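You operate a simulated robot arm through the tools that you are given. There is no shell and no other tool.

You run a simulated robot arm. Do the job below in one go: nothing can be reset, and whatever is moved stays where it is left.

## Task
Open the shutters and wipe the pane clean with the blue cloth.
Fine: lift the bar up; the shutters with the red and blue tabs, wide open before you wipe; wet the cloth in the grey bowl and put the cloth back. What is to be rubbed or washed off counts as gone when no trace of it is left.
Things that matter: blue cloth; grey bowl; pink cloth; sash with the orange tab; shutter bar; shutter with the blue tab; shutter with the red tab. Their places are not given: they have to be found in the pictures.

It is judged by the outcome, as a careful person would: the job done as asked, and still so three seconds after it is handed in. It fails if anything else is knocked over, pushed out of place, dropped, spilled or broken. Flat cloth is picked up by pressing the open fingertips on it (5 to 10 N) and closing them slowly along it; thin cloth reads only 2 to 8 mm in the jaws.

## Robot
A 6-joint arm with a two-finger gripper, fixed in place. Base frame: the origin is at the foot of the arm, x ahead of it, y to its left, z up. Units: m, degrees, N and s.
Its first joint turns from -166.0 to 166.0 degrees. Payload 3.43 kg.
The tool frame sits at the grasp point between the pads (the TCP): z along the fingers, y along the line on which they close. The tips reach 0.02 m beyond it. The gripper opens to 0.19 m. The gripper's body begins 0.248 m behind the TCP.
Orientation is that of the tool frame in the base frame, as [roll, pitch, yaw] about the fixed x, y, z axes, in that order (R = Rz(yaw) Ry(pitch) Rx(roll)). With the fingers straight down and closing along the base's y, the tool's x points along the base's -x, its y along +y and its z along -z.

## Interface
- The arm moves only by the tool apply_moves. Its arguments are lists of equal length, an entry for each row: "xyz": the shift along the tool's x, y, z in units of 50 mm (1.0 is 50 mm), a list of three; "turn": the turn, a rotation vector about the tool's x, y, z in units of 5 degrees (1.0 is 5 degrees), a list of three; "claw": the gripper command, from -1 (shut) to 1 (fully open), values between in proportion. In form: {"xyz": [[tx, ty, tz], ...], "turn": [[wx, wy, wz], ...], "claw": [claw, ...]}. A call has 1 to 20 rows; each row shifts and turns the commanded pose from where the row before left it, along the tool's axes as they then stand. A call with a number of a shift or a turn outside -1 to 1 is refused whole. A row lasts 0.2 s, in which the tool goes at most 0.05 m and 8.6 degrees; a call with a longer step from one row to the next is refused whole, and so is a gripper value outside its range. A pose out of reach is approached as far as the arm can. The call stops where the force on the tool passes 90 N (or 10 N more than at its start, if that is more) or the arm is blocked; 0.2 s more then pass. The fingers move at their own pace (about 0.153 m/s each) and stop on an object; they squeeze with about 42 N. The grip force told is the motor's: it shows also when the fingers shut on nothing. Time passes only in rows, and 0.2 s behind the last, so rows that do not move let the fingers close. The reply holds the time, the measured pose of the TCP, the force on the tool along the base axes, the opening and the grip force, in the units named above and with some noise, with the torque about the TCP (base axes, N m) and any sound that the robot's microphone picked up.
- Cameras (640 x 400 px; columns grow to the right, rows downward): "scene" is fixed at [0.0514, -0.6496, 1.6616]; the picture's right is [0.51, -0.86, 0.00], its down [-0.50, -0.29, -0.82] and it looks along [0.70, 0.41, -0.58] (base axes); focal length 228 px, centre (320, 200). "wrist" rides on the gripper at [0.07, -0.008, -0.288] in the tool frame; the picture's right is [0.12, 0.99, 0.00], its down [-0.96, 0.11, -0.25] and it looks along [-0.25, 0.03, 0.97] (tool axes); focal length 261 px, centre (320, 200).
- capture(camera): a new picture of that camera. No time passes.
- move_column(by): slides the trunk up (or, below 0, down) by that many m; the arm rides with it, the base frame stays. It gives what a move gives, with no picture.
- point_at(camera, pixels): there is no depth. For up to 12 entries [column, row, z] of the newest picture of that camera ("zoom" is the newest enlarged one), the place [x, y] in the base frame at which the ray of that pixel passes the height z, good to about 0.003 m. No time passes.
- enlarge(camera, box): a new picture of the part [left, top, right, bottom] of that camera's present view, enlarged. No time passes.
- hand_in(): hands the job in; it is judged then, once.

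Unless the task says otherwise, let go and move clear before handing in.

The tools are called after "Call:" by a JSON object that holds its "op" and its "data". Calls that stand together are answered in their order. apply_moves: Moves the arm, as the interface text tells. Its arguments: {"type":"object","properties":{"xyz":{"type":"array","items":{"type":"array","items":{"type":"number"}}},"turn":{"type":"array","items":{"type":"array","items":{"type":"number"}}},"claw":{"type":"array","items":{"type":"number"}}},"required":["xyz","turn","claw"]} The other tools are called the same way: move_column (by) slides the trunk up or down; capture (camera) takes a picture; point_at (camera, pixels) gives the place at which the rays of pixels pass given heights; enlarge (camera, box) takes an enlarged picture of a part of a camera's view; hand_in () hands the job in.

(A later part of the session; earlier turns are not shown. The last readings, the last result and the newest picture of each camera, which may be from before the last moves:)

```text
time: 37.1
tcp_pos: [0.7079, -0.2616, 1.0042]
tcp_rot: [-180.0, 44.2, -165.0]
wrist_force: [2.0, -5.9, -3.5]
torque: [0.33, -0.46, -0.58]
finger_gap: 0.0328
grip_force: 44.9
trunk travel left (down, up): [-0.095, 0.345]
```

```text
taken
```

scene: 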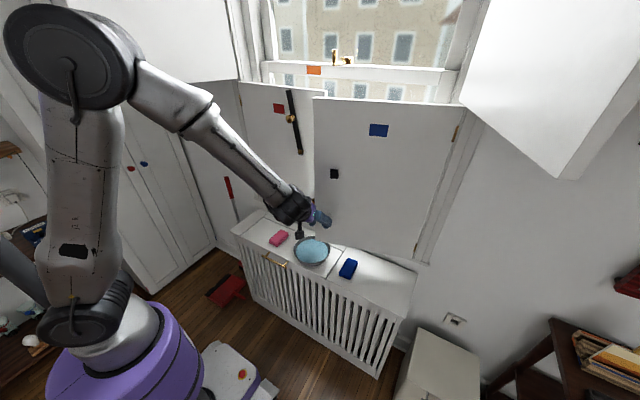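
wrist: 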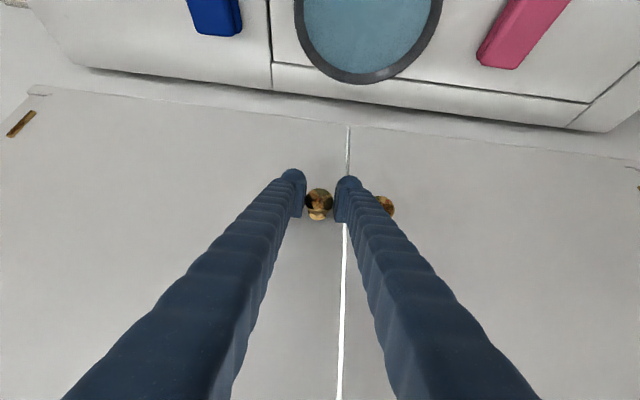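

The leaf swung 15° smoothly with little force. I'll continue to about 45°.

Call:
{"op": "apply_moves", "data": {"xyz": [[0.311, -0.049, -0.302], [0.311, -0.049, -0.302], [0.311, -0.049, -0.302], [0.311, -0.049, -0.302], [0.311, -0.049, -0.302], [0.311, -0.049, -0.302], [0.311, -0.049, -0.302], [0.311, -0.049, -0.302], [0.311, -0.049, -0.302], [0.311, -0.049, -0.302]], "turn": [[-0.418, 0, -0.43], [-0.418, 0, -0.43], [-0.418, 0, -0.43], [-0.418, 0, -0.43], [-0.418, 0, -0.43], [-0.418, 0, -0.43], [-0.418, 0, -0.43], [-0.418, 0, -0.43], [-0.418, 0, -0.43], [-0.418, 0, -0.43]], "claw": [-1, -1, -1, -1, -1, -1, -1, -1, -1, -1]}}

Call:
{"op": "capture", "data": {"camera": "scene"}}

Call:
{"op": "capture", "data": {"camera": "wrist"}}

```text
time: 39.3
tcp_pos: [0.5304, -0.3867, 1.0037]
tcp_rot: [-179.9, 44.4, -134.8]
wrist_force: [11.7, -11.6, 12.2]
torque: [0.73, -0.87, -0.48]
finger_gap: 0.0327
grip_force: 45.3
trunk travel left (down, up): [-0.095, 0.345]
```

```text
taken
```

scene: 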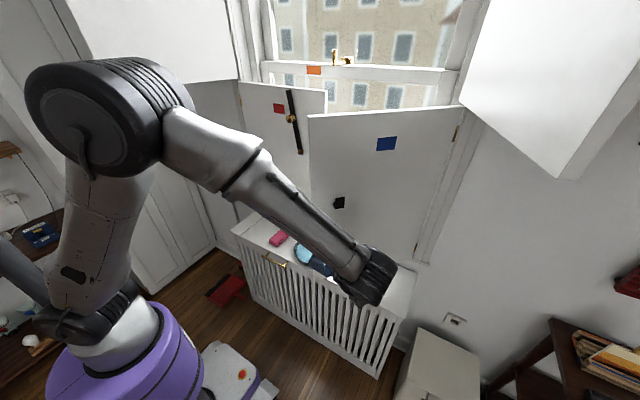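

```text
taken
```

wrist: 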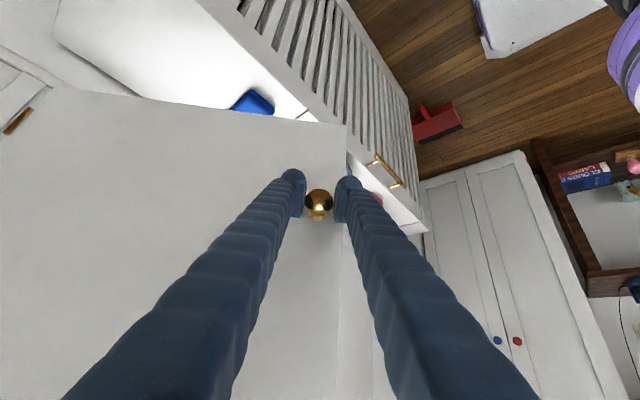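

The leaf is at 45° and moving freely. I'll continue to about 75° before changing to a push from inside.

Call:
{"op": "apply_moves", "data": {"xyz": [[0.311, -0.049, -0.302], [0.311, -0.049, -0.302], [0.311, -0.049, -0.302], [0.311, -0.049, -0.302], [0.311, -0.049, -0.302], [0.311, -0.049, -0.302], [0.311, -0.049, -0.302], [0.311, -0.049, -0.302], [0.311, -0.049, -0.302], [0.311, -0.049, -0.302]], "turn": [[-0.418, 0, -0.43], [-0.418, 0, -0.43], [-0.418, 0, -0.43], [-0.418, 0, -0.43], [-0.418, 0, -0.43], [-0.418, 0, -0.43], [-0.418, 0, -0.43], [-0.418, 0, -0.43], [-0.418, 0, -0.43], [-0.418, 0, -0.43]], "claw": [-1, -1, -1, -1, -1, -1, -1, -1, -1, -1]}}

Call:
{"op": "capture", "data": {"camera": "scene"}}

Call:
{"op": "capture", "data": {"camera": "wrist"}}

```text
time: 41.5
tcp_pos: [0.4385, -0.5809, 1.0036]
tcp_rot: [-179.9, 44.2, -104.7]
wrist_force: [2.5, -1.2, 25.3]
torque: [0.92, -0.4, -0.39]
finger_gap: 0.0329
grip_force: 45.6
trunk travel left (down, up): [-0.095, 0.345]
```

```text
taken
```

scene: 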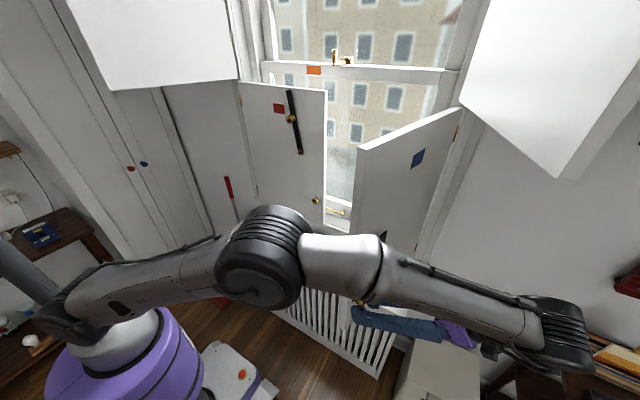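

```text
taken
```

wrist: 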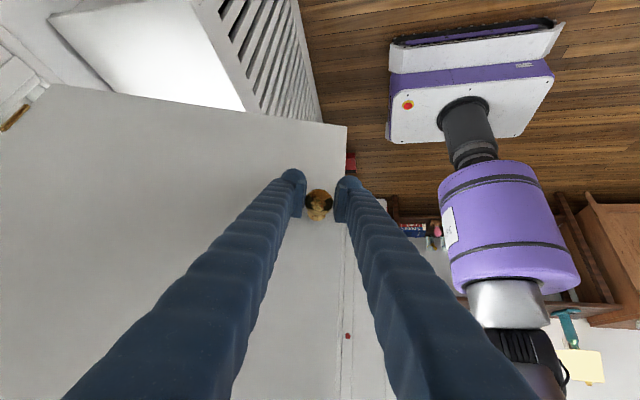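

The leaf stands at about 75° now. I'll let go of the knob and back straight off, then go round the leaf's free edge so I can push it from inside.

Call:
{"op": "apply_moves", "data": {"xyz": [[0, 0, 0], [0, 0, 0], [0.335, 0, -0.325], [0.335, 0, -0.325], [0.335, 0, -0.325], [0, 0, 0]], "turn": [[0, 0, 0], [0, 0, 0], [0, 0, 0], [0, 0, 0], [0, 0, 0], [0, 0, 0]], "claw": [-0.3, -0.3, -0.3, -0.3, -0.3, -0.3]}}

Call:
{"op": "capture", "data": {"camera": "scene"}}

Call:
{"op": "capture", "data": {"camera": "wrist"}}

```text
time: 42.9
tcp_pos: [0.4175, -0.6312, 0.9943]
tcp_rot: [-179.5, 43.9, -104.6]
wrist_force: [-0.1, 0.5, 0.3]
torque: [0.04, -0.02, -0.01]
finger_gap: 0.0664
grip_force: 0.0
out of reach, approached as far as the arm can: row 5
trunk travel left (down, up): [-0.095, 0.345]
```

```text
taken
```

scene: 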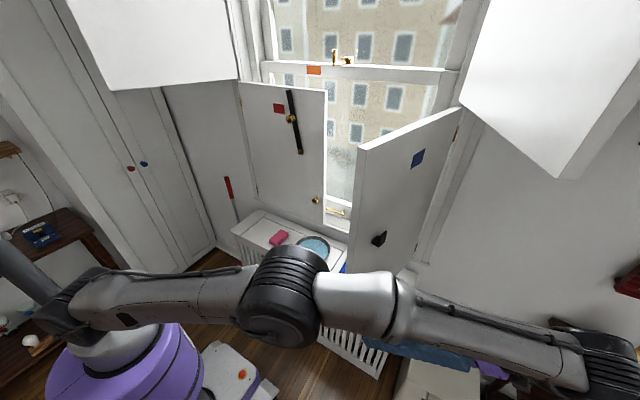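

```text
taken
```

wrist: 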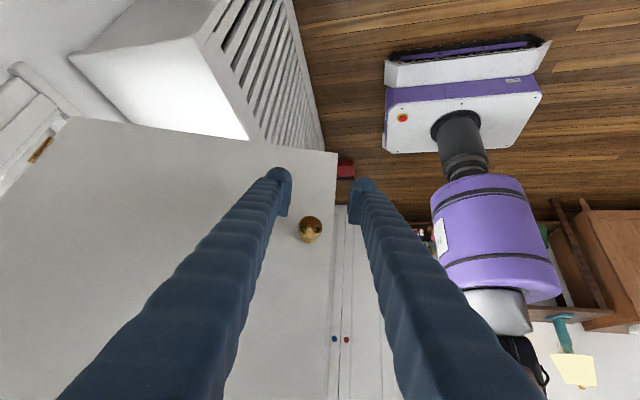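

The leaf stays at 75°, but the arm is near its outer limit. I'll swing the tool upright (which brings the wrist nearer), then slide toward -x past the leaf's free edge.

Call:
{"op": "apply_moves", "data": {"xyz": [[0, 0, 0], [0, 0, 0], [0, 0, 0], [0, 0, 0], [0, 0, 0], [0, 0, 0], [0, 0, 0], [0, 0, 0], [0, 0, 0], [0, 0, 0]], "turn": [[0, 1, 0], [0, 1, 0], [0, 1, 0], [0, 1, 0], [0, 1, 0], [0, 1, 0], [0, 1, 0], [0, 1, 0], [0, 0.8, 0], [0, 0, 0]], "claw": [-0.3, -0.3, -0.3, -0.3, -0.3, -0.3, -0.3, -0.3, -0.3, -0.3]}}

Call:
{"op": "capture", "data": {"camera": "scene"}}

Call:
{"op": "capture", "data": {"camera": "wrist"}}

```text
time: 45.1
tcp_pos: [0.4189, -0.6326, 0.9948]
tcp_rot: [-179.9, 0.2, -104.9]
wrist_force: [0.8, -0.9, -0.3]
torque: [-0.1, 0.0, -0.01]
finger_gap: 0.0668
grip_force: 0.1
trunk travel left (down, up): [-0.095, 0.345]
```

```text
taken
```

scene: 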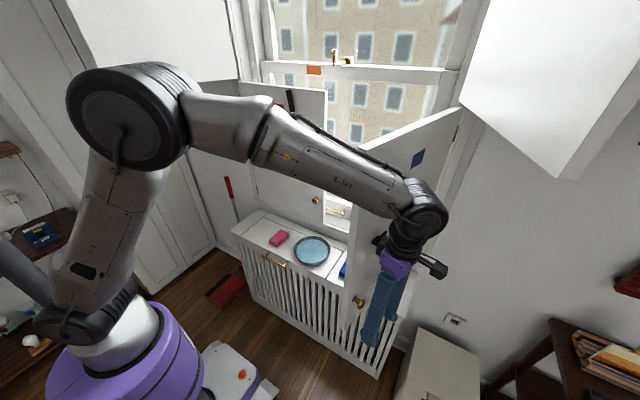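

```text
taken
```

wrist: 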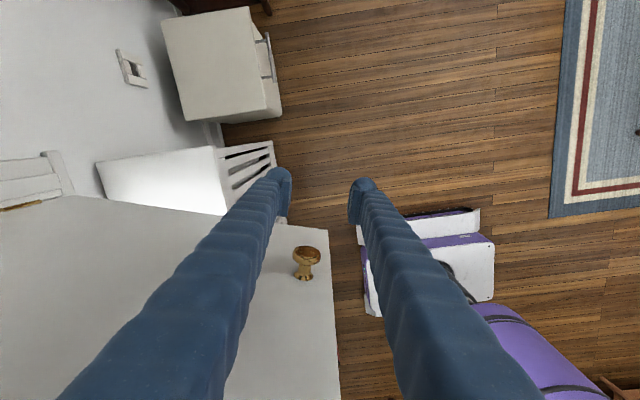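

The tool is upright at [0.419,-0.633,0.995], clear of the leaf. Now I'll slide 0.17 m toward -x, past the leaf's free edge.

Call:
{"op": "apply_moves", "data": {"xyz": [[0.2185, 0.821, 0], [0.2185, 0.821, 0], [0.2185, 0.821, 0], [0.2185, 0.821, 0], [0, 0, 0]], "turn": [[0, 0, 0], [0, 0, 0], [0, 0, 0], [0, 0, 0], [0, 0, 0]], "claw": [-0.6, -0.6, -0.6, -0.6, -0.6]}}

Call:
{"op": "capture", "data": {"camera": "scene"}}

Call:
{"op": "capture", "data": {"camera": "wrist"}}

```text
time: 46.3
tcp_pos: [0.2485, -0.6319, 0.9939]
tcp_rot: [-179.9, 0.3, -104.8]
wrist_force: [-0.8, -0.1, -0.1]
torque: [-0.07, -0.01, -0.02]
finger_gap: 0.0381
grip_force: 0.1
trunk travel left (down, up): [-0.095, 0.345]
```

```text
taken
```

scene: 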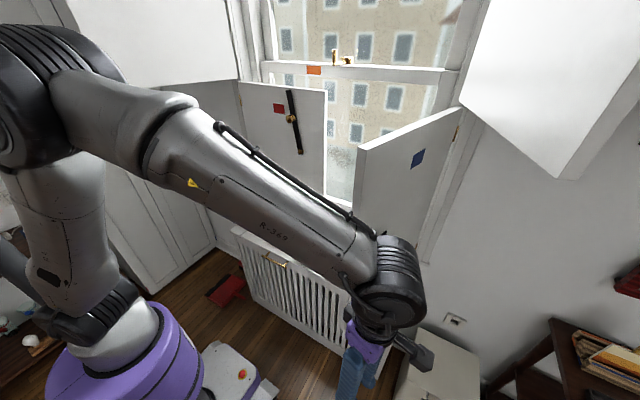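

```text
taken
```

wrist: 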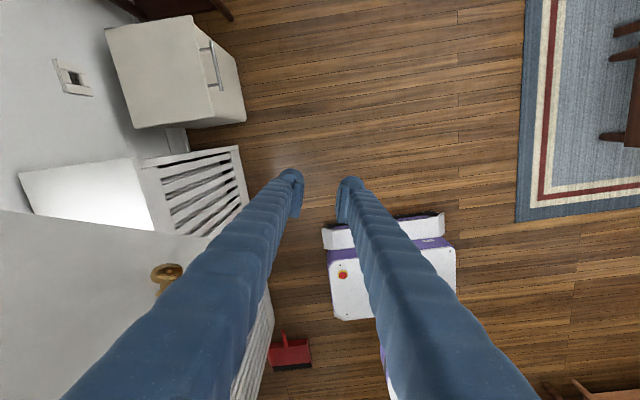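

The gripper is clear of the leaf edge. I'll move +y to the inner side and then forward to about [0.42,-0.32].

Call:
{"op": "apply_moves", "data": {"xyz": [[-0.805, 0.214, 0], [-0.805, 0.214, 0], [-0.805, 0.214, 0], [-0.805, 0.214, 0], [-0.805, 0.214, 0], [-0.805, 0.214, 0], [-0.508, -0.744, 0], [-0.508, -0.744, 0], [-0.508, -0.744, 0], [-0.508, -0.744, 0], [0, 0, 0]], "turn": [[0, 0, 0], [0, 0, 0], [0, 0, 0], [0, 0, 0], [0, 0, 0], [0, 0, 0], [0, 0, 0], [0, 0, 0], [0, 0, 0], [0, 0, 0], [0, 0, 0]], "claw": [-0.9, -1, -1, -1, -1, -1, -1, -1, -1, -1, -1]}}

Call:
{"op": "capture", "data": {"camera": "scene"}}

Call:
{"op": "capture", "data": {"camera": "wrist"}}

```text
time: 48.7
tcp_pos: [0.4183, -0.3227, 0.9967]
tcp_rot: [-179.9, 0.2, -104.9]
wrist_force: [1.0, -0.2, 0.7]
torque: [-0.04, 0.08, -0.03]
finger_gap: 0.0001
grip_force: 34.3
trunk travel left (down, up): [-0.095, 0.345]
```

```text
taken
```

scene: 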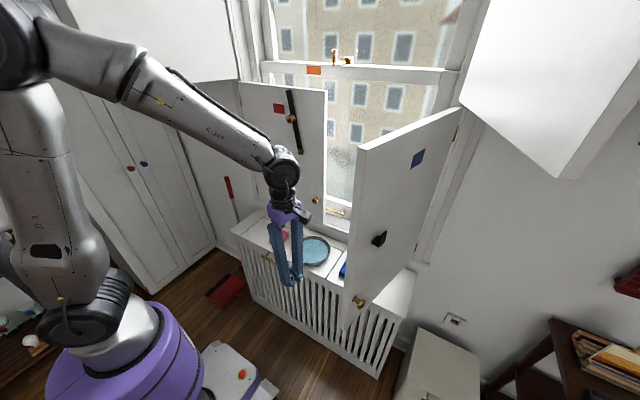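

```text
taken
```

wrist: 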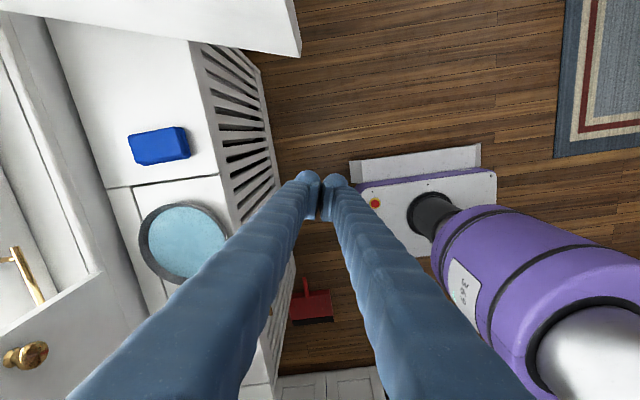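

I'm now on the inner side with the fingers shut. I'll tilt the fingers to point at the leaf (toward -y) and move to [0.52,-0.40,1.06], in front of its inner face.

Call:
{"op": "apply_moves", "data": {"xyz": [[0, 0, 0], [0, 0, 0], [0, 0, 0], [0, 0, 0], [0, 0, 0], [0, 0, 0], [0, 0, 0], [0, 0, 0], [0, 0, 0], [0.394, -0.586, -0.03], [0.394, -0.586, -0.03], [0.394, -0.586, -0.03], [0.394, -0.586, -0.03], [0, 0, 0]], "turn": [[0, 1, 0], [0, 1, 0], [0, 1, 0], [0, 1, 0], [0, 1, 0], [0, 1, 0], [0, 1, 0], [0, 1, 0], [0, 1, 0], [0, 0, 0], [0, 0, 0], [0, 0, 0], [0, 0, 0], [0, 0, 0]], "claw": [-1, -1, -1, -1, -1, -1, -1, -1, -1, -1, -1, -1, -1, -1]}}

Call:
{"op": "capture", "data": {"camera": "scene"}}

Call:
{"op": "capture", "data": {"camera": "wrist"}}

```text
time: 51.7
tcp_pos: [0.5195, -0.4028, 1.0547]
tcp_rot: [-179.7, -44.8, -104.9]
wrist_force: [0.1, -0.8, -0.2]
torque: [0.04, 0.02, -0.03]
finger_gap: 0.0
grip_force: 34.3
trunk travel left (down, up): [-0.095, 0.345]
```

```text
taken
```

scene: 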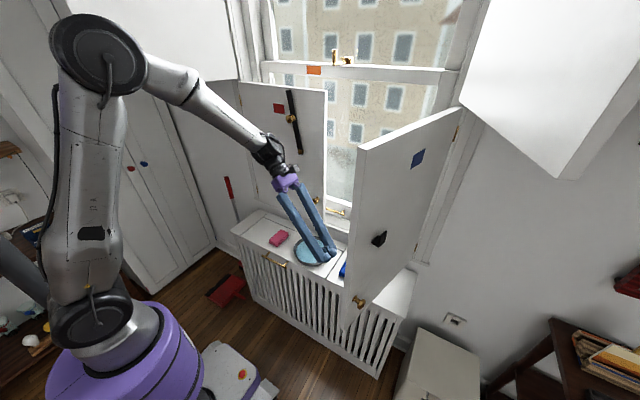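

```text
taken
```

wrist: 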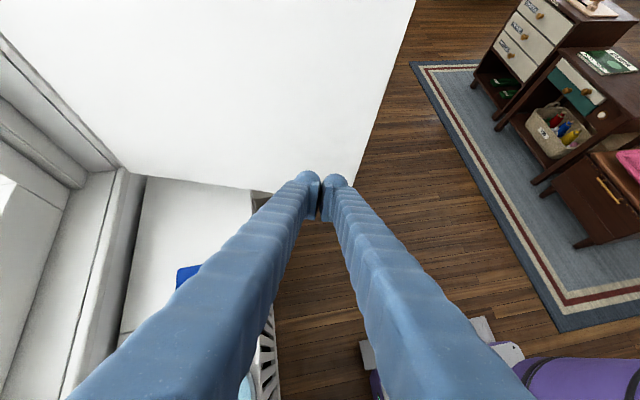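

The fingertips point at the leaf's inner face (wrist (320,190)). I'll push gently toward -y, about 0.12 m to contact and a little beyond.

Call:
{"op": "apply_moves", "data": {"xyz": [[0.313, -0.2, 0.313], [0.313, -0.2, 0.313], [0.313, -0.2, 0.313], [0.313, -0.2, 0.313], [0.313, -0.2, 0.313]], "turn": [[0, 0, 0], [0, 0, 0], [0, 0, 0], [0, 0, 0], [0, 0, 0]], "claw": [-1, -1, -1, -1, -1]}}

Call:
{"op": "capture", "data": {"camera": "scene"}}

Call:
{"op": "capture", "data": {"camera": "wrist"}}

```text
time: 52.9
tcp_pos: [0.5374, -0.5238, 1.0552]
tcp_rot: [-179.9, -44.8, -104.9]
wrist_force: [0.3, -0.6, 0.6]
torque: [-0.05, 0.03, 0.02]
finger_gap: 0.0
grip_force: 34.4
trunk travel left (down, up): [-0.095, 0.345]
```

```text
taken
```

scene: 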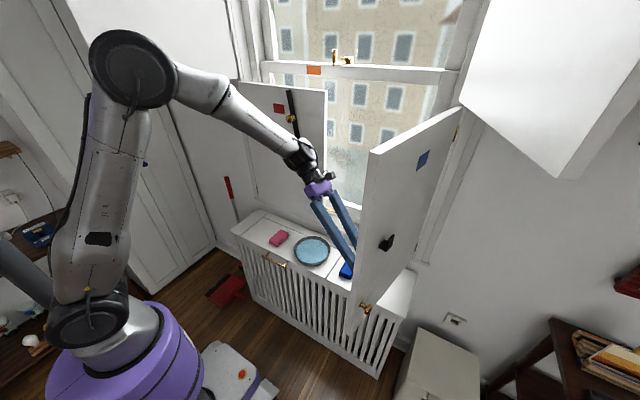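

```text
taken
```

wrist: 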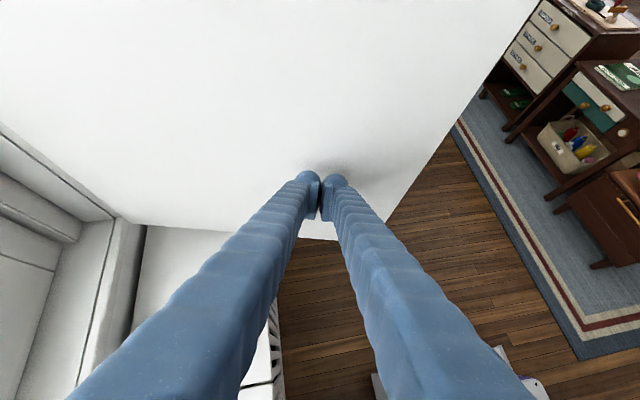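

The leaf started moving with almost no force. I'll keep pushing toward -y.

Call:
{"op": "apply_moves", "data": {"xyz": [[0.273, -0.103, 0.273], [0.273, -0.103, 0.273], [0.273, -0.103, 0.273], [0.273, -0.103, 0.273], [0.273, -0.103, 0.273], [0.273, -0.103, 0.273], [0.273, -0.103, 0.273]], "turn": [[0, 0, 0], [0, 0, 0], [0, 0, 0], [0, 0, 0], [0, 0, 0], [0, 0, 0], [0, 0, 0]], "claw": [-1, -1, -1, -1, -1, -1, -1]}}

Call:
{"op": "capture", "data": {"camera": "scene"}}

Call:
{"op": "capture", "data": {"camera": "wrist"}}

```text
time: 54.5
tcp_pos: [0.5382, -0.6636, 1.0551]
tcp_rot: [-179.7, -44.8, -105.0]
wrist_force: [0.0, 1.5, 0.8]
torque: [-0.05, 0.05, 0.0]
finger_gap: 0.0
grip_force: 34.1
trunk travel left (down, up): [-0.095, 0.345]
```

```text
taken
```

scene: 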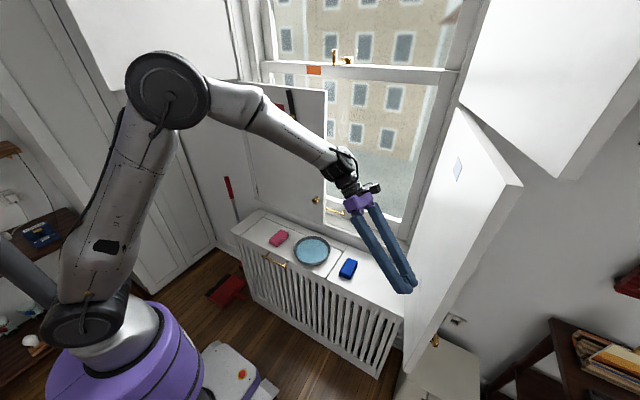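

```text
taken
```

wrist: 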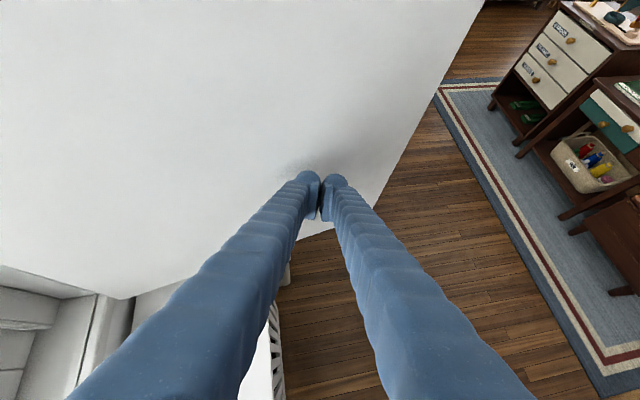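

The leaf is at roughly 100° now. I'll keep pushing in small steps toward its stop, watching the force.

Call:
{"op": "apply_moves", "data": {"xyz": [[0.273, -0.103, 0.273], [0.273, -0.103, 0.273], [0.273, -0.103, 0.273], [0, 0, 0]], "turn": [[0, 0, 0], [0, 0, 0], [0, 0, 0], [0, 0, 0]], "claw": [-1, -1, -1, -1]}}

Call:
{"op": "capture", "data": {"camera": "scene"}}

```text
time: 55.5
tcp_pos: [0.5387, -0.7227, 1.0547]
tcp_rot: [-179.8, -44.6, -105.0]
wrist_force: [0.4, -0.5, 0.4]
torque: [0.02, 0.03, 0.01]
finger_gap: 0.0001
grip_force: 34.3
trunk travel left (down, up): [-0.095, 0.345]
```

```text
taken
```

scene: 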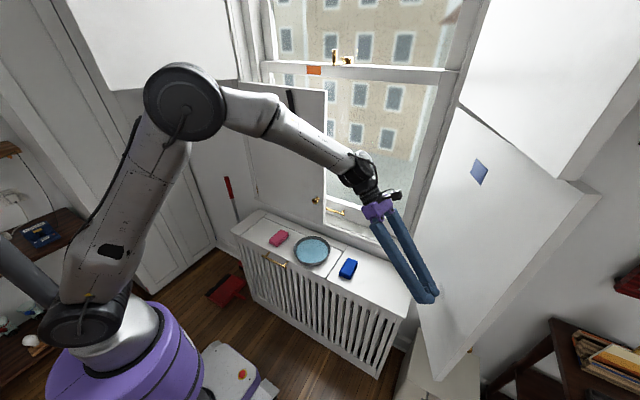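

The leaf is now about level with the open upper shutter (about 112°), still without resistance. I'll push a little further to find its stop.

Call:
{"op": "apply_moves", "data": {"xyz": [[0.273, -0.103, 0.273], [0.273, -0.103, 0.273], [0, 0, 0]], "turn": [[0, 0, 0], [0, 0, 0], [0, 0, 0]], "claw": [-1, -1, -1]}}

Call:
{"op": "capture", "data": {"camera": "scene"}}

Call:
{"op": "capture", "data": {"camera": "wrist"}}

```text
time: 56.1
tcp_pos: [0.5366, -0.7478, 1.0536]
tcp_rot: [179.8, -44.4, -104.9]
wrist_force: [-11.4, 52.0, 24.5]
torque: [-0.89, -0.71, 1.01]
finger_gap: 0.0
grip_force: 34.6
trunk travel left (down, up): [-0.095, 0.345]
stopped in row 3: the force on the tool passed its limit at 102 N (the readings are from after the stop); the commanded pose is now the measured one
```

```text
taken
```

scene: 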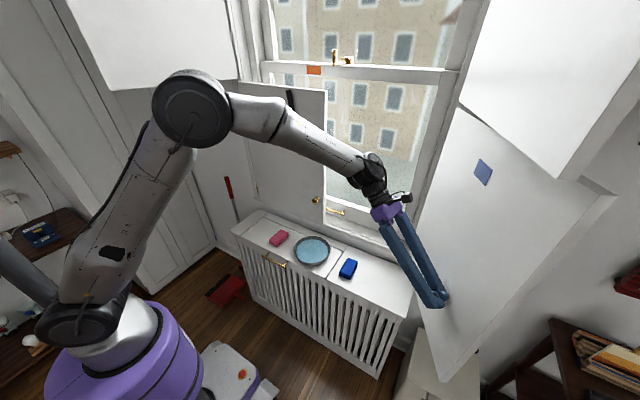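

```text
taken
```

wrist: 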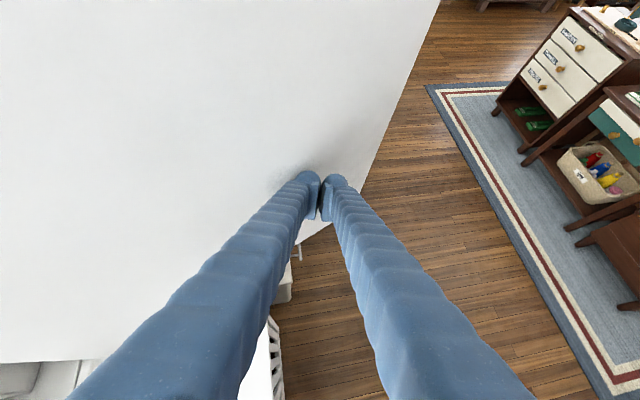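

The leaf met its stop (contact force) at about 115°, so the blue-tab shutter is wide open. I'll back off and bring the tool upright for the red-tab shutter.

Call:
{"op": "apply_moves", "data": {"xyz": [[-0.519, 0.287, -0.511], [-0.519, 0.287, -0.511], [-0.519, 0.287, -0.511], [-0.519, 0.287, -0.511], [-0.519, 0.287, -0.511], [-0.519, 0.287, -0.511], [-0.519, 0.287, -0.511], [-0.519, 0.287, -0.511], [-0.519, 0.287, -0.511], [0, 0, 0], [0, 0, 0], [0, 0, 0], [0, 0, 0], [0, 0, 0], [0, 0, 0], [0, 0, 0], [0, 0, 0], [0, 0, 0]], "turn": [[0, 0, 0], [0, 0, 0], [0, 0, 0], [0, 0, 0], [0, 0, 0], [0, 0, 0], [0, 0, 0], [0, 0, 0], [0, 0, 0], [0, -1, 0], [0, -1, 0], [0, -1, 0], [0, -1, 0], [0, -1, 0], [0, -1, 0], [0, -1, 0], [0, -1, 0], [0, -1, 0]], "claw": [-1, -1, -1, -1, -1, -1, -1, -1, -1, -1, -1, -1, -1, -1, -1, -1, -1, -1]}}

Call:
{"op": "apply_moves", "data": {"xyz": [[0, 0, 0], [0, 0, 0], [0, 0, 0], [0, 0, 0], [0, 0, 0], [0, 0, 0], [0, 0, 0], [0, 0, 0], [0, 0, 0], [0, 0, 0], [0, 0, 0], [0, 0, 0], [0, 0, 0], [0, 0, 0], [0, 0, 0]], "turn": [[0, 0, 1], [0, 0, 1], [0, 0, 1], [0, 0, 1], [0, 0, 1], [0, 0, 1], [0, 0, 1], [0, 0, 1], [0, 0, 1], [0, 0, 1], [0, 0, 1], [0, 0, 1], [0, 0, 1], [0, 0, 1], [0, 0, 1]], "claw": [-0.35, -0.35, -0.35, -0.35, -0.35, -0.35, -0.35, -0.35, -0.35, -0.35, -0.35, -0.35, -0.35, -0.35, -0.35]}}

Call:
{"op": "capture", "data": {"camera": "scene"}}

Call:
{"op": "capture", "data": {"camera": "wrist"}}

```text
time: 60.0
tcp_pos: [0.4994, -0.4034, 1.0541]
tcp_rot: [179.8, 0.8, -105.0]
wrist_force: [0.2, 0.4, -0.3]
torque: [-0.02, -0.04, -0.03]
finger_gap: 0.0
grip_force: 33.5
trunk travel left (down, up): [-0.095, 0.345]
```

```text
time: 63.1
tcp_pos: [0.4984, -0.4039, 1.0534]
tcp_rot: [179.2, -0.1, 179.8]
wrist_force: [0.8, 0.0, -0.3]
torque: [-0.03, -0.02, -0.02]
finger_gap: 0.0616
grip_force: 0.1
trunk travel left (down, up): [-0.095, 0.345]
```

```text
taken
```

scene: 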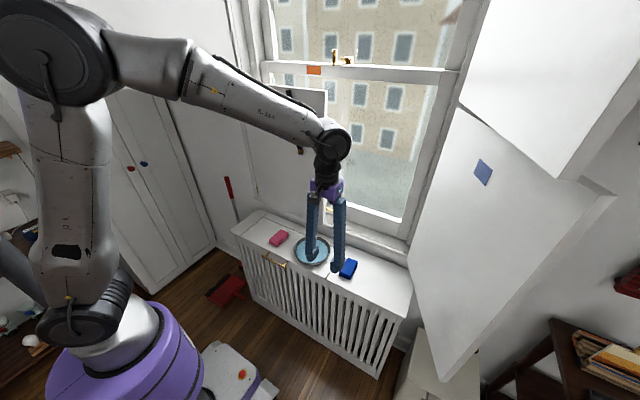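

```text
taken
```

wrist: 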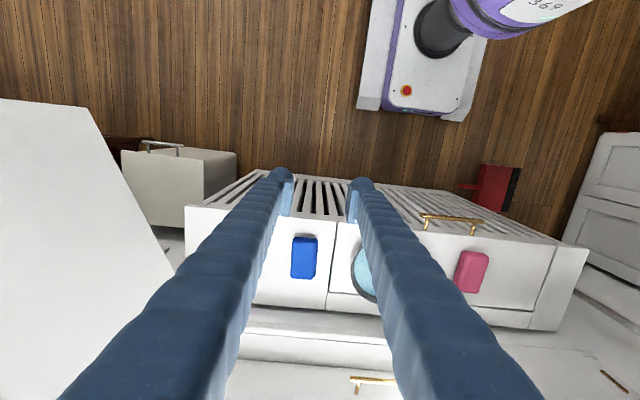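

The tool is upright at yaw 0. I'll tilt it 20° forward and move to about 80 mm in front of the left (red) leaf's knob.

Call:
{"op": "apply_moves", "data": {"xyz": [[0, 0, 0], [0, 0, 0], [0, 0, 0], [0, 0, 0], [-0.48, 0.5356, 0.253], [-0.48, 0.5356, 0.253], [-0.48, 0.5356, 0.253], [-0.48, 0.5356, 0.253], [-0.48, 0.5356, 0.253], [-0.48, 0.5356, 0.253], [-0.48, 0.5356, 0.253], [-0.48, 0.5356, 0.253], [-0.48, 0.5356, 0.253], [0, 0, 0]], "turn": [[0, -1, 0], [0, -1, 0], [0, -1, 0], [0, -1, 0], [0, 0, 0], [0, 0, 0], [0, 0, 0], [0, 0, 0], [0, 0, 0], [0, 0, 0], [0, 0, 0], [0, 0, 0], [0, 0, 0], [0, 0, 0]], "claw": [-0.35, -0.35, -0.35, -0.35, -0.35, -0.35, -0.35, -0.35, -0.35, -0.35, -0.35, -0.35, -0.35, -0.35]}}

Call:
{"op": "capture", "data": {"camera": "wrist"}}

Call:
{"op": "capture", "data": {"camera": "scene"}}

```text
time: 66.2
tcp_pos: [0.7419, -0.1613, 1.0229]
tcp_rot: [179.3, 20.0, 179.7]
wrist_force: [-0.2, -0.7, -0.1]
torque: [-0.04, 0.02, -0.02]
finger_gap: 0.0616
grip_force: 0.0
trunk travel left (down, up): [-0.095, 0.345]
```

```text
taken
```

wrist: 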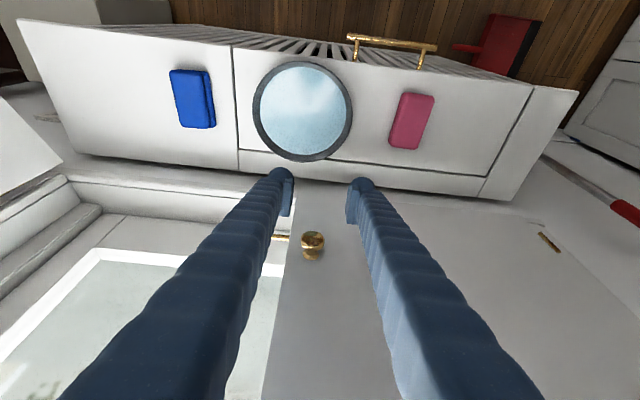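

```text
taken
```

scene: 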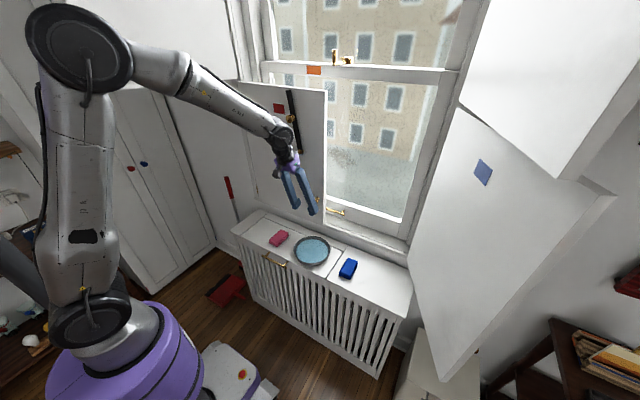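

The left knob shows at wrist (312,245), about [0.828,-0.1625,1.013], in line with the fingers. I'll move in around it.

Call:
{"op": "apply_moves", "data": {"xyz": [[-0.312, -0.005, 0.167], [-0.312, -0.005, 0.167], [-0.312, -0.005, 0.167], [-0.312, -0.005, 0.167], [0, 0, 0]], "turn": [[0, 0, 0], [0, 0, 0], [0, 0, 0], [0, 0, 0], [0, 0, 0]], "claw": [-0.35, -0.35, -0.35, -0.35, -0.35]}}

Call:
{"op": "capture", "data": {"camera": "wrist"}}

Call:
{"op": "enlarge", "data": {"camera": "scene", "box": [250, 90, 370, 240]}}

```text
time: 67.3
tcp_pos: [0.8104, -0.1628, 1.0123]
tcp_rot: [179.1, 20.1, 179.7]
wrist_force: [0.5, 0.2, -0.4]
torque: [0.01, -0.02, 0.0]
finger_gap: 0.0617
grip_force: 0.1
trunk travel left (down, up): [-0.095, 0.345]
```

```text
taken
```

wrist: 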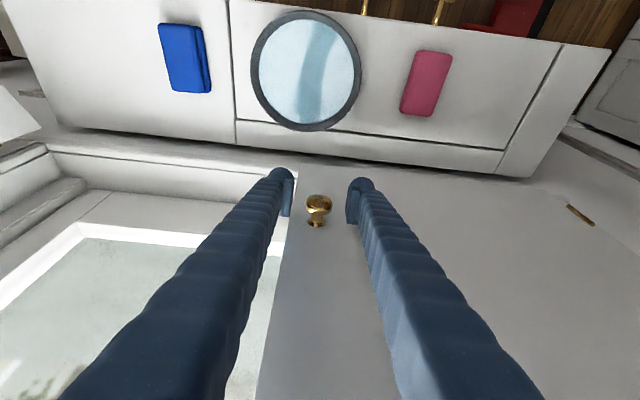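

```text
2.67 times, centred on (310, 165) of scene
```

zoom: 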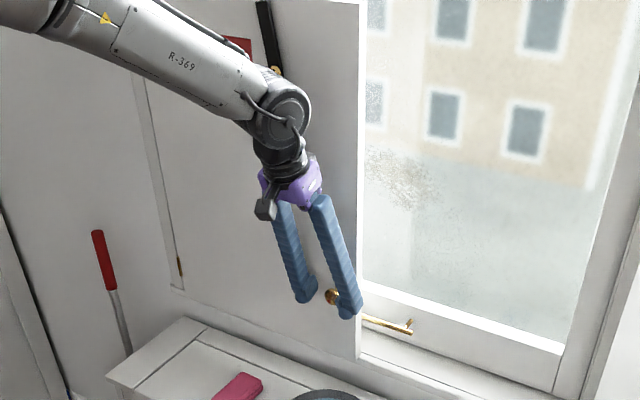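

The knob is centred at wrist (319,209) with no contact. A smear is also visible on the pane (zoom (400,175)). I'll close on the knob.

Call:
{"op": "apply_moves", "data": {"xyz": [[0, 0, 0], [0, 0, 0], [0, 0, 0], [0, 0, 0]], "turn": [[0, 0, 0], [0, 0, 0], [0, 0, 0], [0, 0, 0]], "claw": [-1, -1, -1, -1]}}

Call:
{"op": "capture", "data": {"camera": "wrist"}}

```text
time: 68.3
tcp_pos: [0.8105, -0.1627, 1.0118]
tcp_rot: [179.0, 19.8, 179.7]
wrist_force: [-0.1, 1.1, -2.2]
torque: [-0.04, 0.12, 0.05]
finger_gap: 0.029
grip_force: 44.6
trunk travel left (down, up): [-0.095, 0.345]
```

```text
taken
```

wrist: 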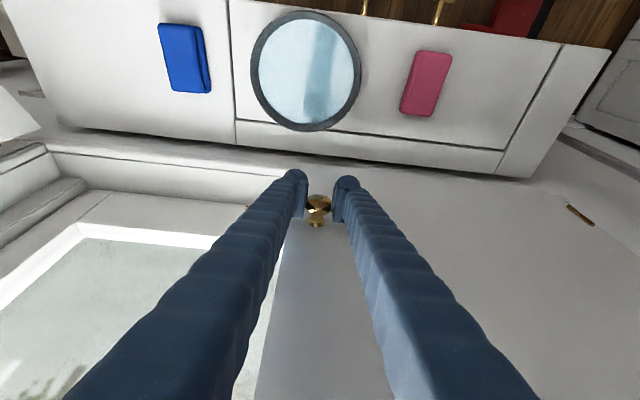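

The knob is gripped (29 mm, 45 N) and the left hinge is at about x=0.85, y=0.25. I'll swing the red leaf open along its arc, 15° first.

Call:
{"op": "apply_moves", "data": {"xyz": [[0.405, 0.053, -0.1475], [0.405, 0.053, -0.1475], [0.405, 0.053, -0.1475], [0.405, 0.053, -0.1475], [0.405, 0.053, -0.1475]], "turn": [[0.205, 0, 0.564], [0.205, 0, 0.564], [0.205, 0, 0.564], [0.205, 0, 0.564], [0.205, 0, 0.564]], "claw": [-1, -1, -1, -1, -1]}}

Call:
{"op": "capture", "data": {"camera": "scene"}}

```text
time: 69.5
tcp_pos: [0.7035, -0.1371, 1.0124]
tcp_rot: [179.3, 19.9, 164.8]
wrist_force: [5.3, 18.1, 1.3]
torque: [0.14, 0.39, 0.65]
finger_gap: 0.0282
grip_force: 45.2
trunk travel left (down, up): [-0.095, 0.345]
```

```text
taken
```

scene: 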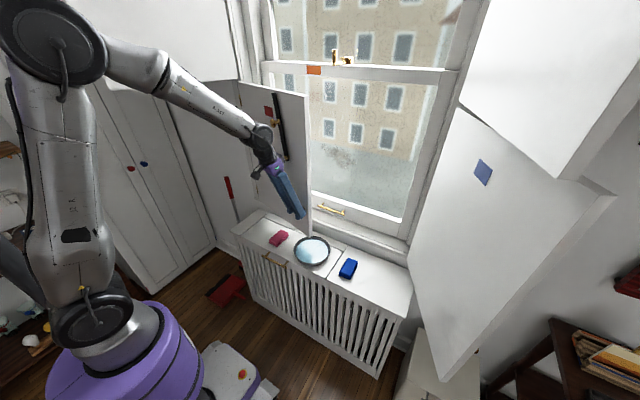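

The red leaf swings freely, with a mild inward pull suggesting the hinge sits about 12 mm deeper. I'll adjust the arc slightly and continue to about 45°.

Call:
{"op": "apply_moves", "data": {"xyz": [[0.405, 0.1, -0.1475], [0.405, 0.066, -0.1475], [0.405, 0.066, -0.1475], [0.405, 0.066, -0.1475], [0.405, 0.066, -0.1475], [0.405, 0.066, -0.1475], [0.405, 0.066, -0.1475], [0.405, 0.066, -0.1475], [0.405, 0.066, -0.1475], [0.405, 0.066, -0.1475]], "turn": [[0.205, 0, 0.564], [0.205, 0, 0.564], [0.205, 0, 0.564], [0.205, 0, 0.564], [0.205, 0, 0.564], [0.205, 0, 0.564], [0.205, 0, 0.564], [0.205, 0, 0.564], [0.205, 0, 0.564], [0.205, 0, 0.564]], "claw": [-1, -1, -1, -1, -1, -1, -1, -1, -1, -1]}}

Call:
{"op": "capture", "data": {"camera": "scene"}}

Call:
{"op": "capture", "data": {"camera": "wrist"}}

```text
time: 71.8
tcp_pos: [0.5273, -0.0099, 1.0153]
tcp_rot: [179.7, 19.2, 134.7]
wrist_force: [-34.3, -28.7, -6.5]
torque: [-0.28, 0.22, -0.4]
finger_gap: 0.0274
grip_force: 44.7
trunk travel left (down, up): [-0.095, 0.345]
```

```text
taken
```

scene: 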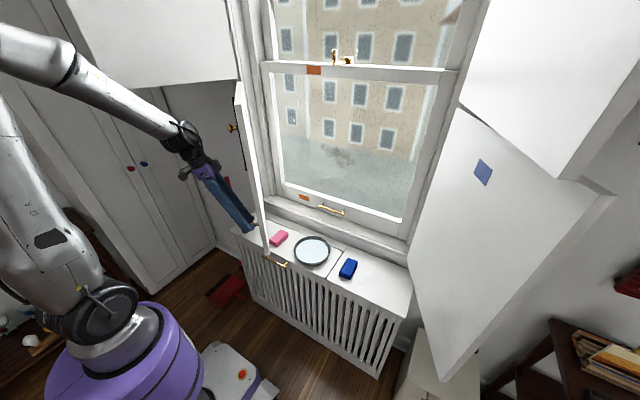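

```text
taken
```

wrist: 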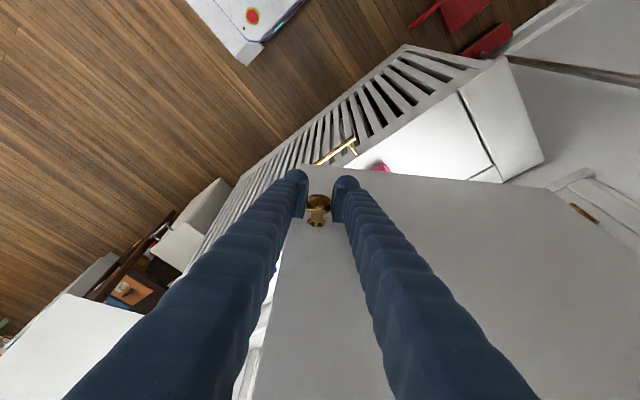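

The red leaf is at 45° with some outward pull (my correction was too much), so I'll undo it and continue to about 66°.

Call:
{"op": "apply_moves", "data": {"xyz": [[0.405, -0.08, -0.1475], [0.405, 0.02, -0.1475], [0.405, 0.053, -0.1475], [0.405, 0.053, -0.1475], [0.405, 0.053, -0.1475], [0.405, 0.053, -0.1475], [0.405, 0.053, -0.1475]], "turn": [[0.205, 0, 0.564], [0.205, 0, 0.564], [0.205, 0, 0.564], [0.205, 0, 0.564], [0.205, 0, 0.564], [0.205, 0, 0.564], [0.205, 0, 0.564]], "claw": [-1, -1, -1, -1, -1, -1, -1]}}

Call:
{"op": "capture", "data": {"camera": "scene"}}

Call:
{"op": "capture", "data": {"camera": "wrist"}}

```text
time: 73.3
tcp_pos: [0.4563, 0.1194, 1.0185]
tcp_rot: [179.4, 19.2, 114.0]
wrist_force: [-2.1, 0.5, 4.8]
torque: [-0.58, -0.05, 0.3]
finger_gap: 0.0246
grip_force: 45.0
trunk travel left (down, up): [-0.095, 0.345]
```

```text
taken
```

scene: 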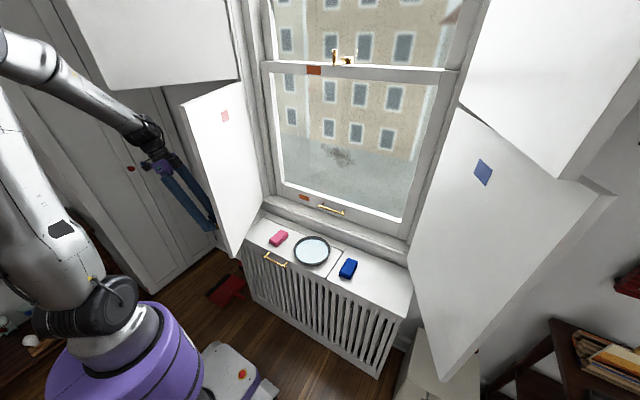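

```text
taken
```

wrist: 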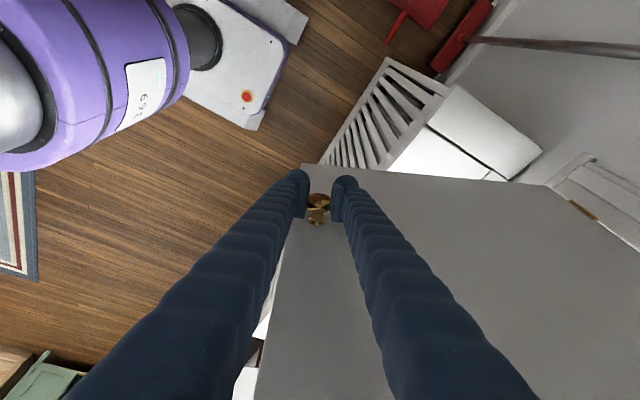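

The red leaf is at about 66° and the whole pane is visible, with a smear at scene (340,157). I'll let go of the knob and back straight off; next I go over the leaf's top to push it from inside.

Call:
{"op": "apply_moves", "data": {"xyz": [[0, 0, 0], [0, 0, 0], [0.501, 0, -0.182], [0.501, 0, -0.182], [0.501, 0, -0.182], [0.501, 0, -0.182], [0, 0, 0]], "turn": [[0, 0, 0], [0, 0, 0], [0, 0, 0], [0, 0, 0], [0, 0, 0], [0, 0, 0], [0, 0, 0]], "claw": [-0.35, -0.35, -0.35, -0.35, -0.35, -0.35, -0.35]}}

Call:
{"op": "capture", "data": {"camera": "scene"}}

Call:
{"op": "capture", "data": {"camera": "wrist"}}

```text
time: 75.0
tcp_pos: [0.4186, 0.2095, 1.035]
tcp_rot: [177.4, 18.4, 111.7]
wrist_force: [-0.2, 0.1, -0.2]
torque: [-0.01, -0.02, 0.02]
finger_gap: 0.0615
grip_force: 0.1
trunk travel left (down, up): [-0.095, 0.345]
```

```text
taken
```

scene: 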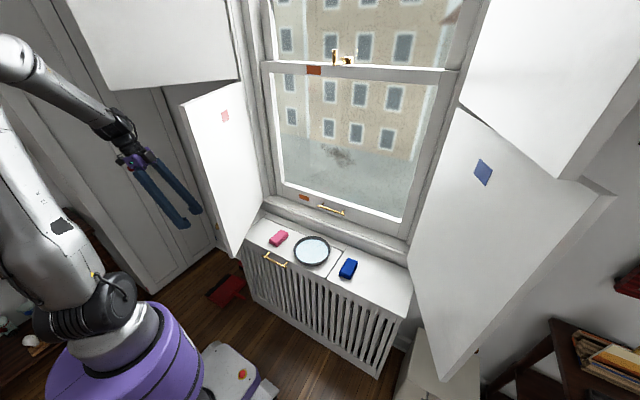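

```text
taken
```

wrist: 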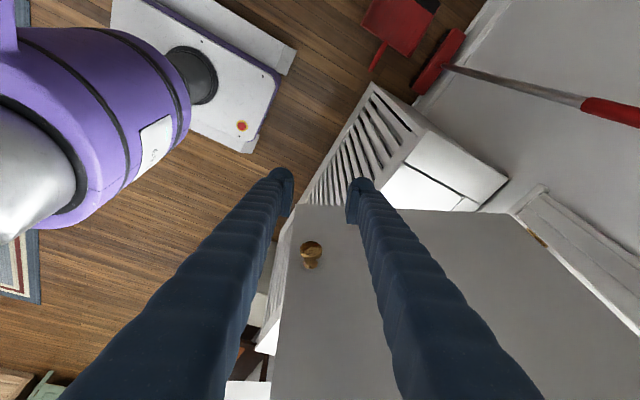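

I'm clear of the knob and the leaf stays put. I'll set the tool upright and raise the trunk fully, so I can pass over the leaf's top edge.

Call:
{"op": "apply_moves", "data": {"xyz": [[0, 0, 0], [0, 0, 0], [0, 0, 0], [0, 0, 0], [0, 0, 0]], "turn": [[0, 1, 0], [0, 1, 0], [0, 1, 0], [-0.3, 0.68, 0], [0, 0, 0]], "claw": [-0.6, -1, -1, -1, -1]}}

Call:
{"op": "move_column", "data": {"by": 0.345}}

Call:
{"op": "capture", "data": {"camera": "scene"}}

Call:
{"op": "capture", "data": {"camera": "wrist"}}

```text
time: 76.2
tcp_pos: [0.4105, 0.2163, 1.0196]
tcp_rot: [178.1, 0.8, 114.0]
wrist_force: [0.2, -0.5, 0.0]
torque: [0.09, -0.05, -0.03]
finger_gap: 0.0
grip_force: 33.9
trunk travel left (down, up): [-0.095, 0.345]
```

```text
time: 79.5
tcp_pos: [0.4107, 0.2166, 1.3634]
tcp_rot: [178.0, 0.8, 114.1]
wrist_force: [0.0, -0.4, -0.6]
torque: [-0.01, 0.0, -0.02]
finger_gap: 0.0
grip_force: 34.5
trunk travel left (down, up): [-0.44, 0.0]
```

```text
taken
```

scene: 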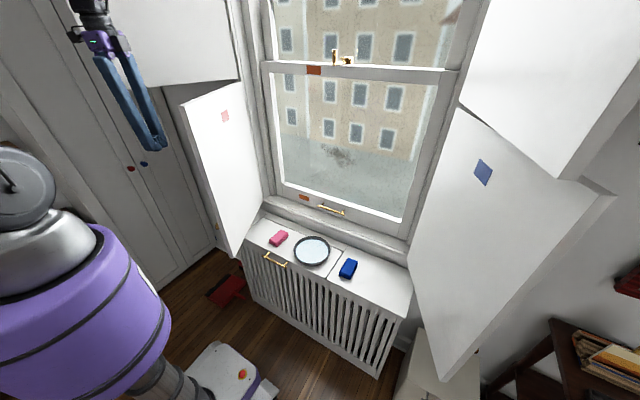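

```text
taken
```

wrist: 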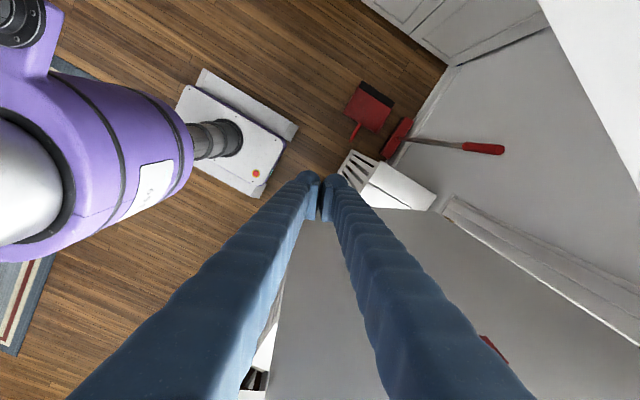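

The tool is upright beside the leaf at z=1.363. I'll rise 0.2 m so the fingertips clear the leaf's top (about 1.49), then cross to the inner side.

Call:
{"op": "apply_moves", "data": {"xyz": [[0, 0, -0.8], [0, 0, -0.8], [0, 0, -0.8], [0, 0, -0.8], [0, 0, -0.8], [0, 0, 0]], "turn": [[0, 0, 0], [0, 0, 0], [0, 0, 0], [0, 0, 0], [-0.35, 0, 0], [0, 0, 0]], "claw": [-1, -1, -1, -1, -1, -1]}}

Call:
{"op": "capture", "data": {"camera": "scene"}}

Call:
{"op": "capture", "data": {"camera": "wrist"}}

```text
time: 80.9
tcp_pos: [0.4054, 0.2168, 1.5642]
tcp_rot: [176.4, 0.8, 114.1]
wrist_force: [0.2, 0.6, 0.5]
torque: [-0.01, 0.08, 0.0]
finger_gap: 0.0
grip_force: 34.4
trunk travel left (down, up): [-0.44, 0.0]
```

```text
taken
```

scene: 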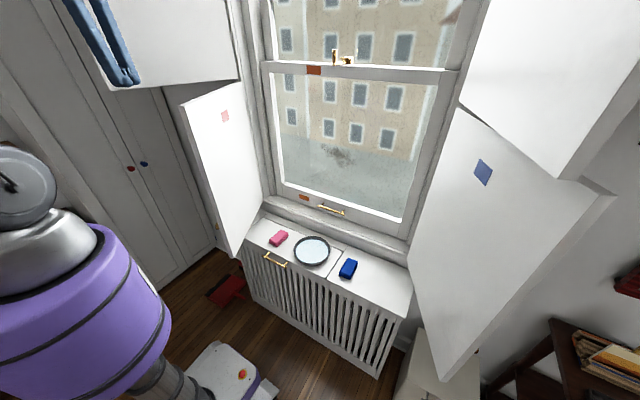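

```text
taken
```

wrist: 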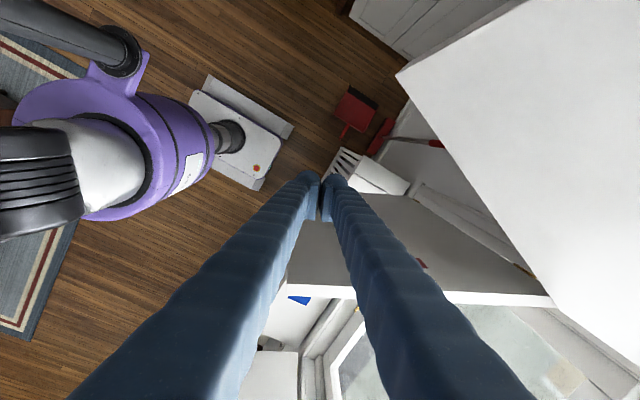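

The tips are above the leaf's top edge. I'll cross over to the inner side, about 0.3 m along the tool's forward direction, while correcting the small roll.

Call:
{"op": "apply_moves", "data": {"xyz": [[-0.857, 0, 0], [-0.857, 0, 0], [-0.857, 0, 0], [-0.857, 0, 0], [-0.857, 0, 0], [-0.857, 0, 0], [-0.857, 0, 0], [0, 0, 0]], "turn": [[0.36, 0, 0], [0.36, 0, 0], [0, 0, 0], [0, 0, 0], [0, 0, 0], [0, 0, 0], [0, 0, 0], [0, 0, 0]], "claw": [-1, -1, -1, -1, -1, -1, -1, -1]}}

Call:
{"op": "capture", "data": {"camera": "scene"}}

Call:
{"op": "capture", "data": {"camera": "wrist"}}

```text
time: 82.7
tcp_pos: [0.5247, -0.0578, 1.569]
tcp_rot: [179.9, 0.8, 114.0]
wrist_force: [0.0, 1.0, 0.5]
torque: [-0.05, -0.07, -0.02]
finger_gap: 0.0001
grip_force: 34.0
trunk travel left (down, up): [-0.44, 0.0]
```

```text
taken
```

scene: 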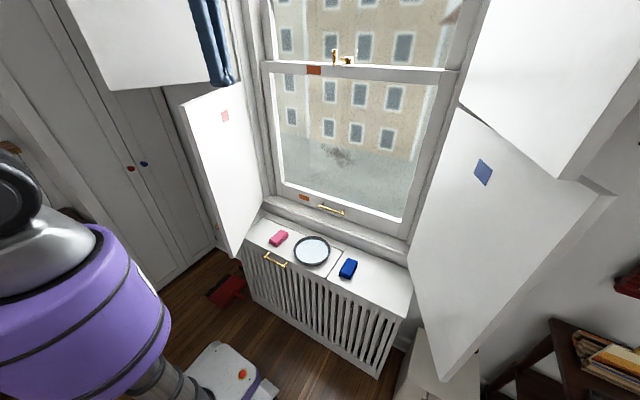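

```text
taken
```

wrist: 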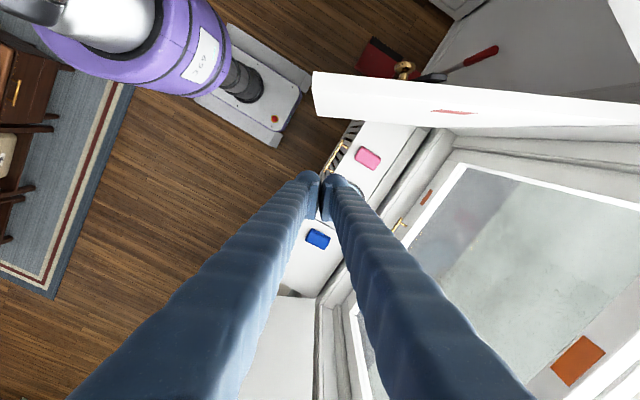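

I'm on the inner side now, with the leaf at wrist (313,85)–(640,110). I'll tilt the fingers toward the leaf and come down to z≈1.25.

Call:
{"op": "apply_moves", "data": {"xyz": [[0, 0, 0], [0, 0, 0], [0, 0, 0], [0, 0, 0], [0, 0, 0], [0, 0, 0], [0, 0, 0], [0, 0, 0], [0, 0, 0], [-0.566, 0, 0.566], [-0.566, 0, 0.566], [-0.566, 0, 0.566], [-0.566, 0, 0.566], [-0.566, 0, 0.566], [-0.566, 0, 0.566], [-0.566, 0, 0.566], [-0.566, 0, 0.566], [0, 0, 0]], "turn": [[0, 1, 0], [0, 1, 0], [0, 1, 0], [0, 1, 0], [0, 1, 0], [0, 1, 0], [0, 1, 0], [0, 1, 0], [0, 1, 0], [0, 0, 0], [0, 0, 0], [0, 0, 0], [0, 0, 0], [0, 0, 0], [0, 0, 0], [0, 0, 0], [0, 0, 0], [0, 0, 0]], "claw": [-1, -1, -1, -1, -1, -1, -1, -1, -1, -1, -1, -1, -1, -1, -1, -1, -1, -1]}}

Call:
{"op": "capture", "data": {"camera": "scene"}}

Call:
{"op": "capture", "data": {"camera": "wrist"}}

```text
time: 86.5
tcp_pos: [0.5293, -0.0607, 1.2481]
tcp_rot: [180.0, -44.3, 114.2]
wrist_force: [-0.4, -0.4, 0.2]
torque: [-0.03, -0.04, -0.04]
finger_gap: 0.0003
grip_force: 34.2
trunk travel left (down, up): [-0.44, 0.0]
```

```text
taken
```

scene: 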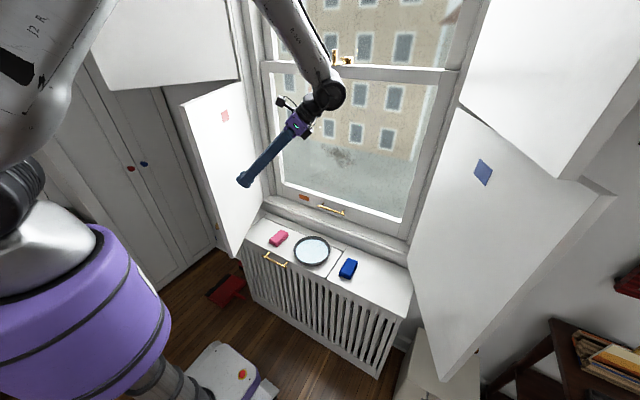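

```text
taken
```

wrist: 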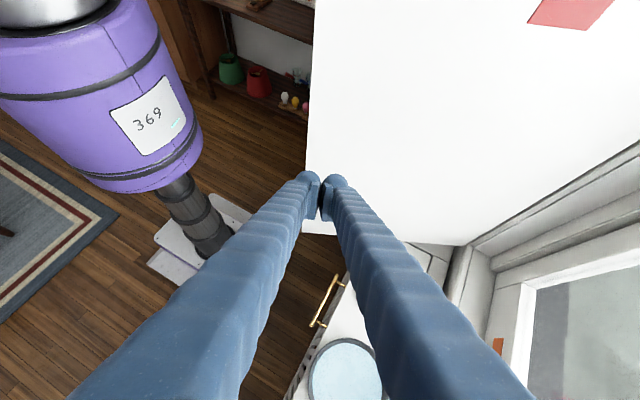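

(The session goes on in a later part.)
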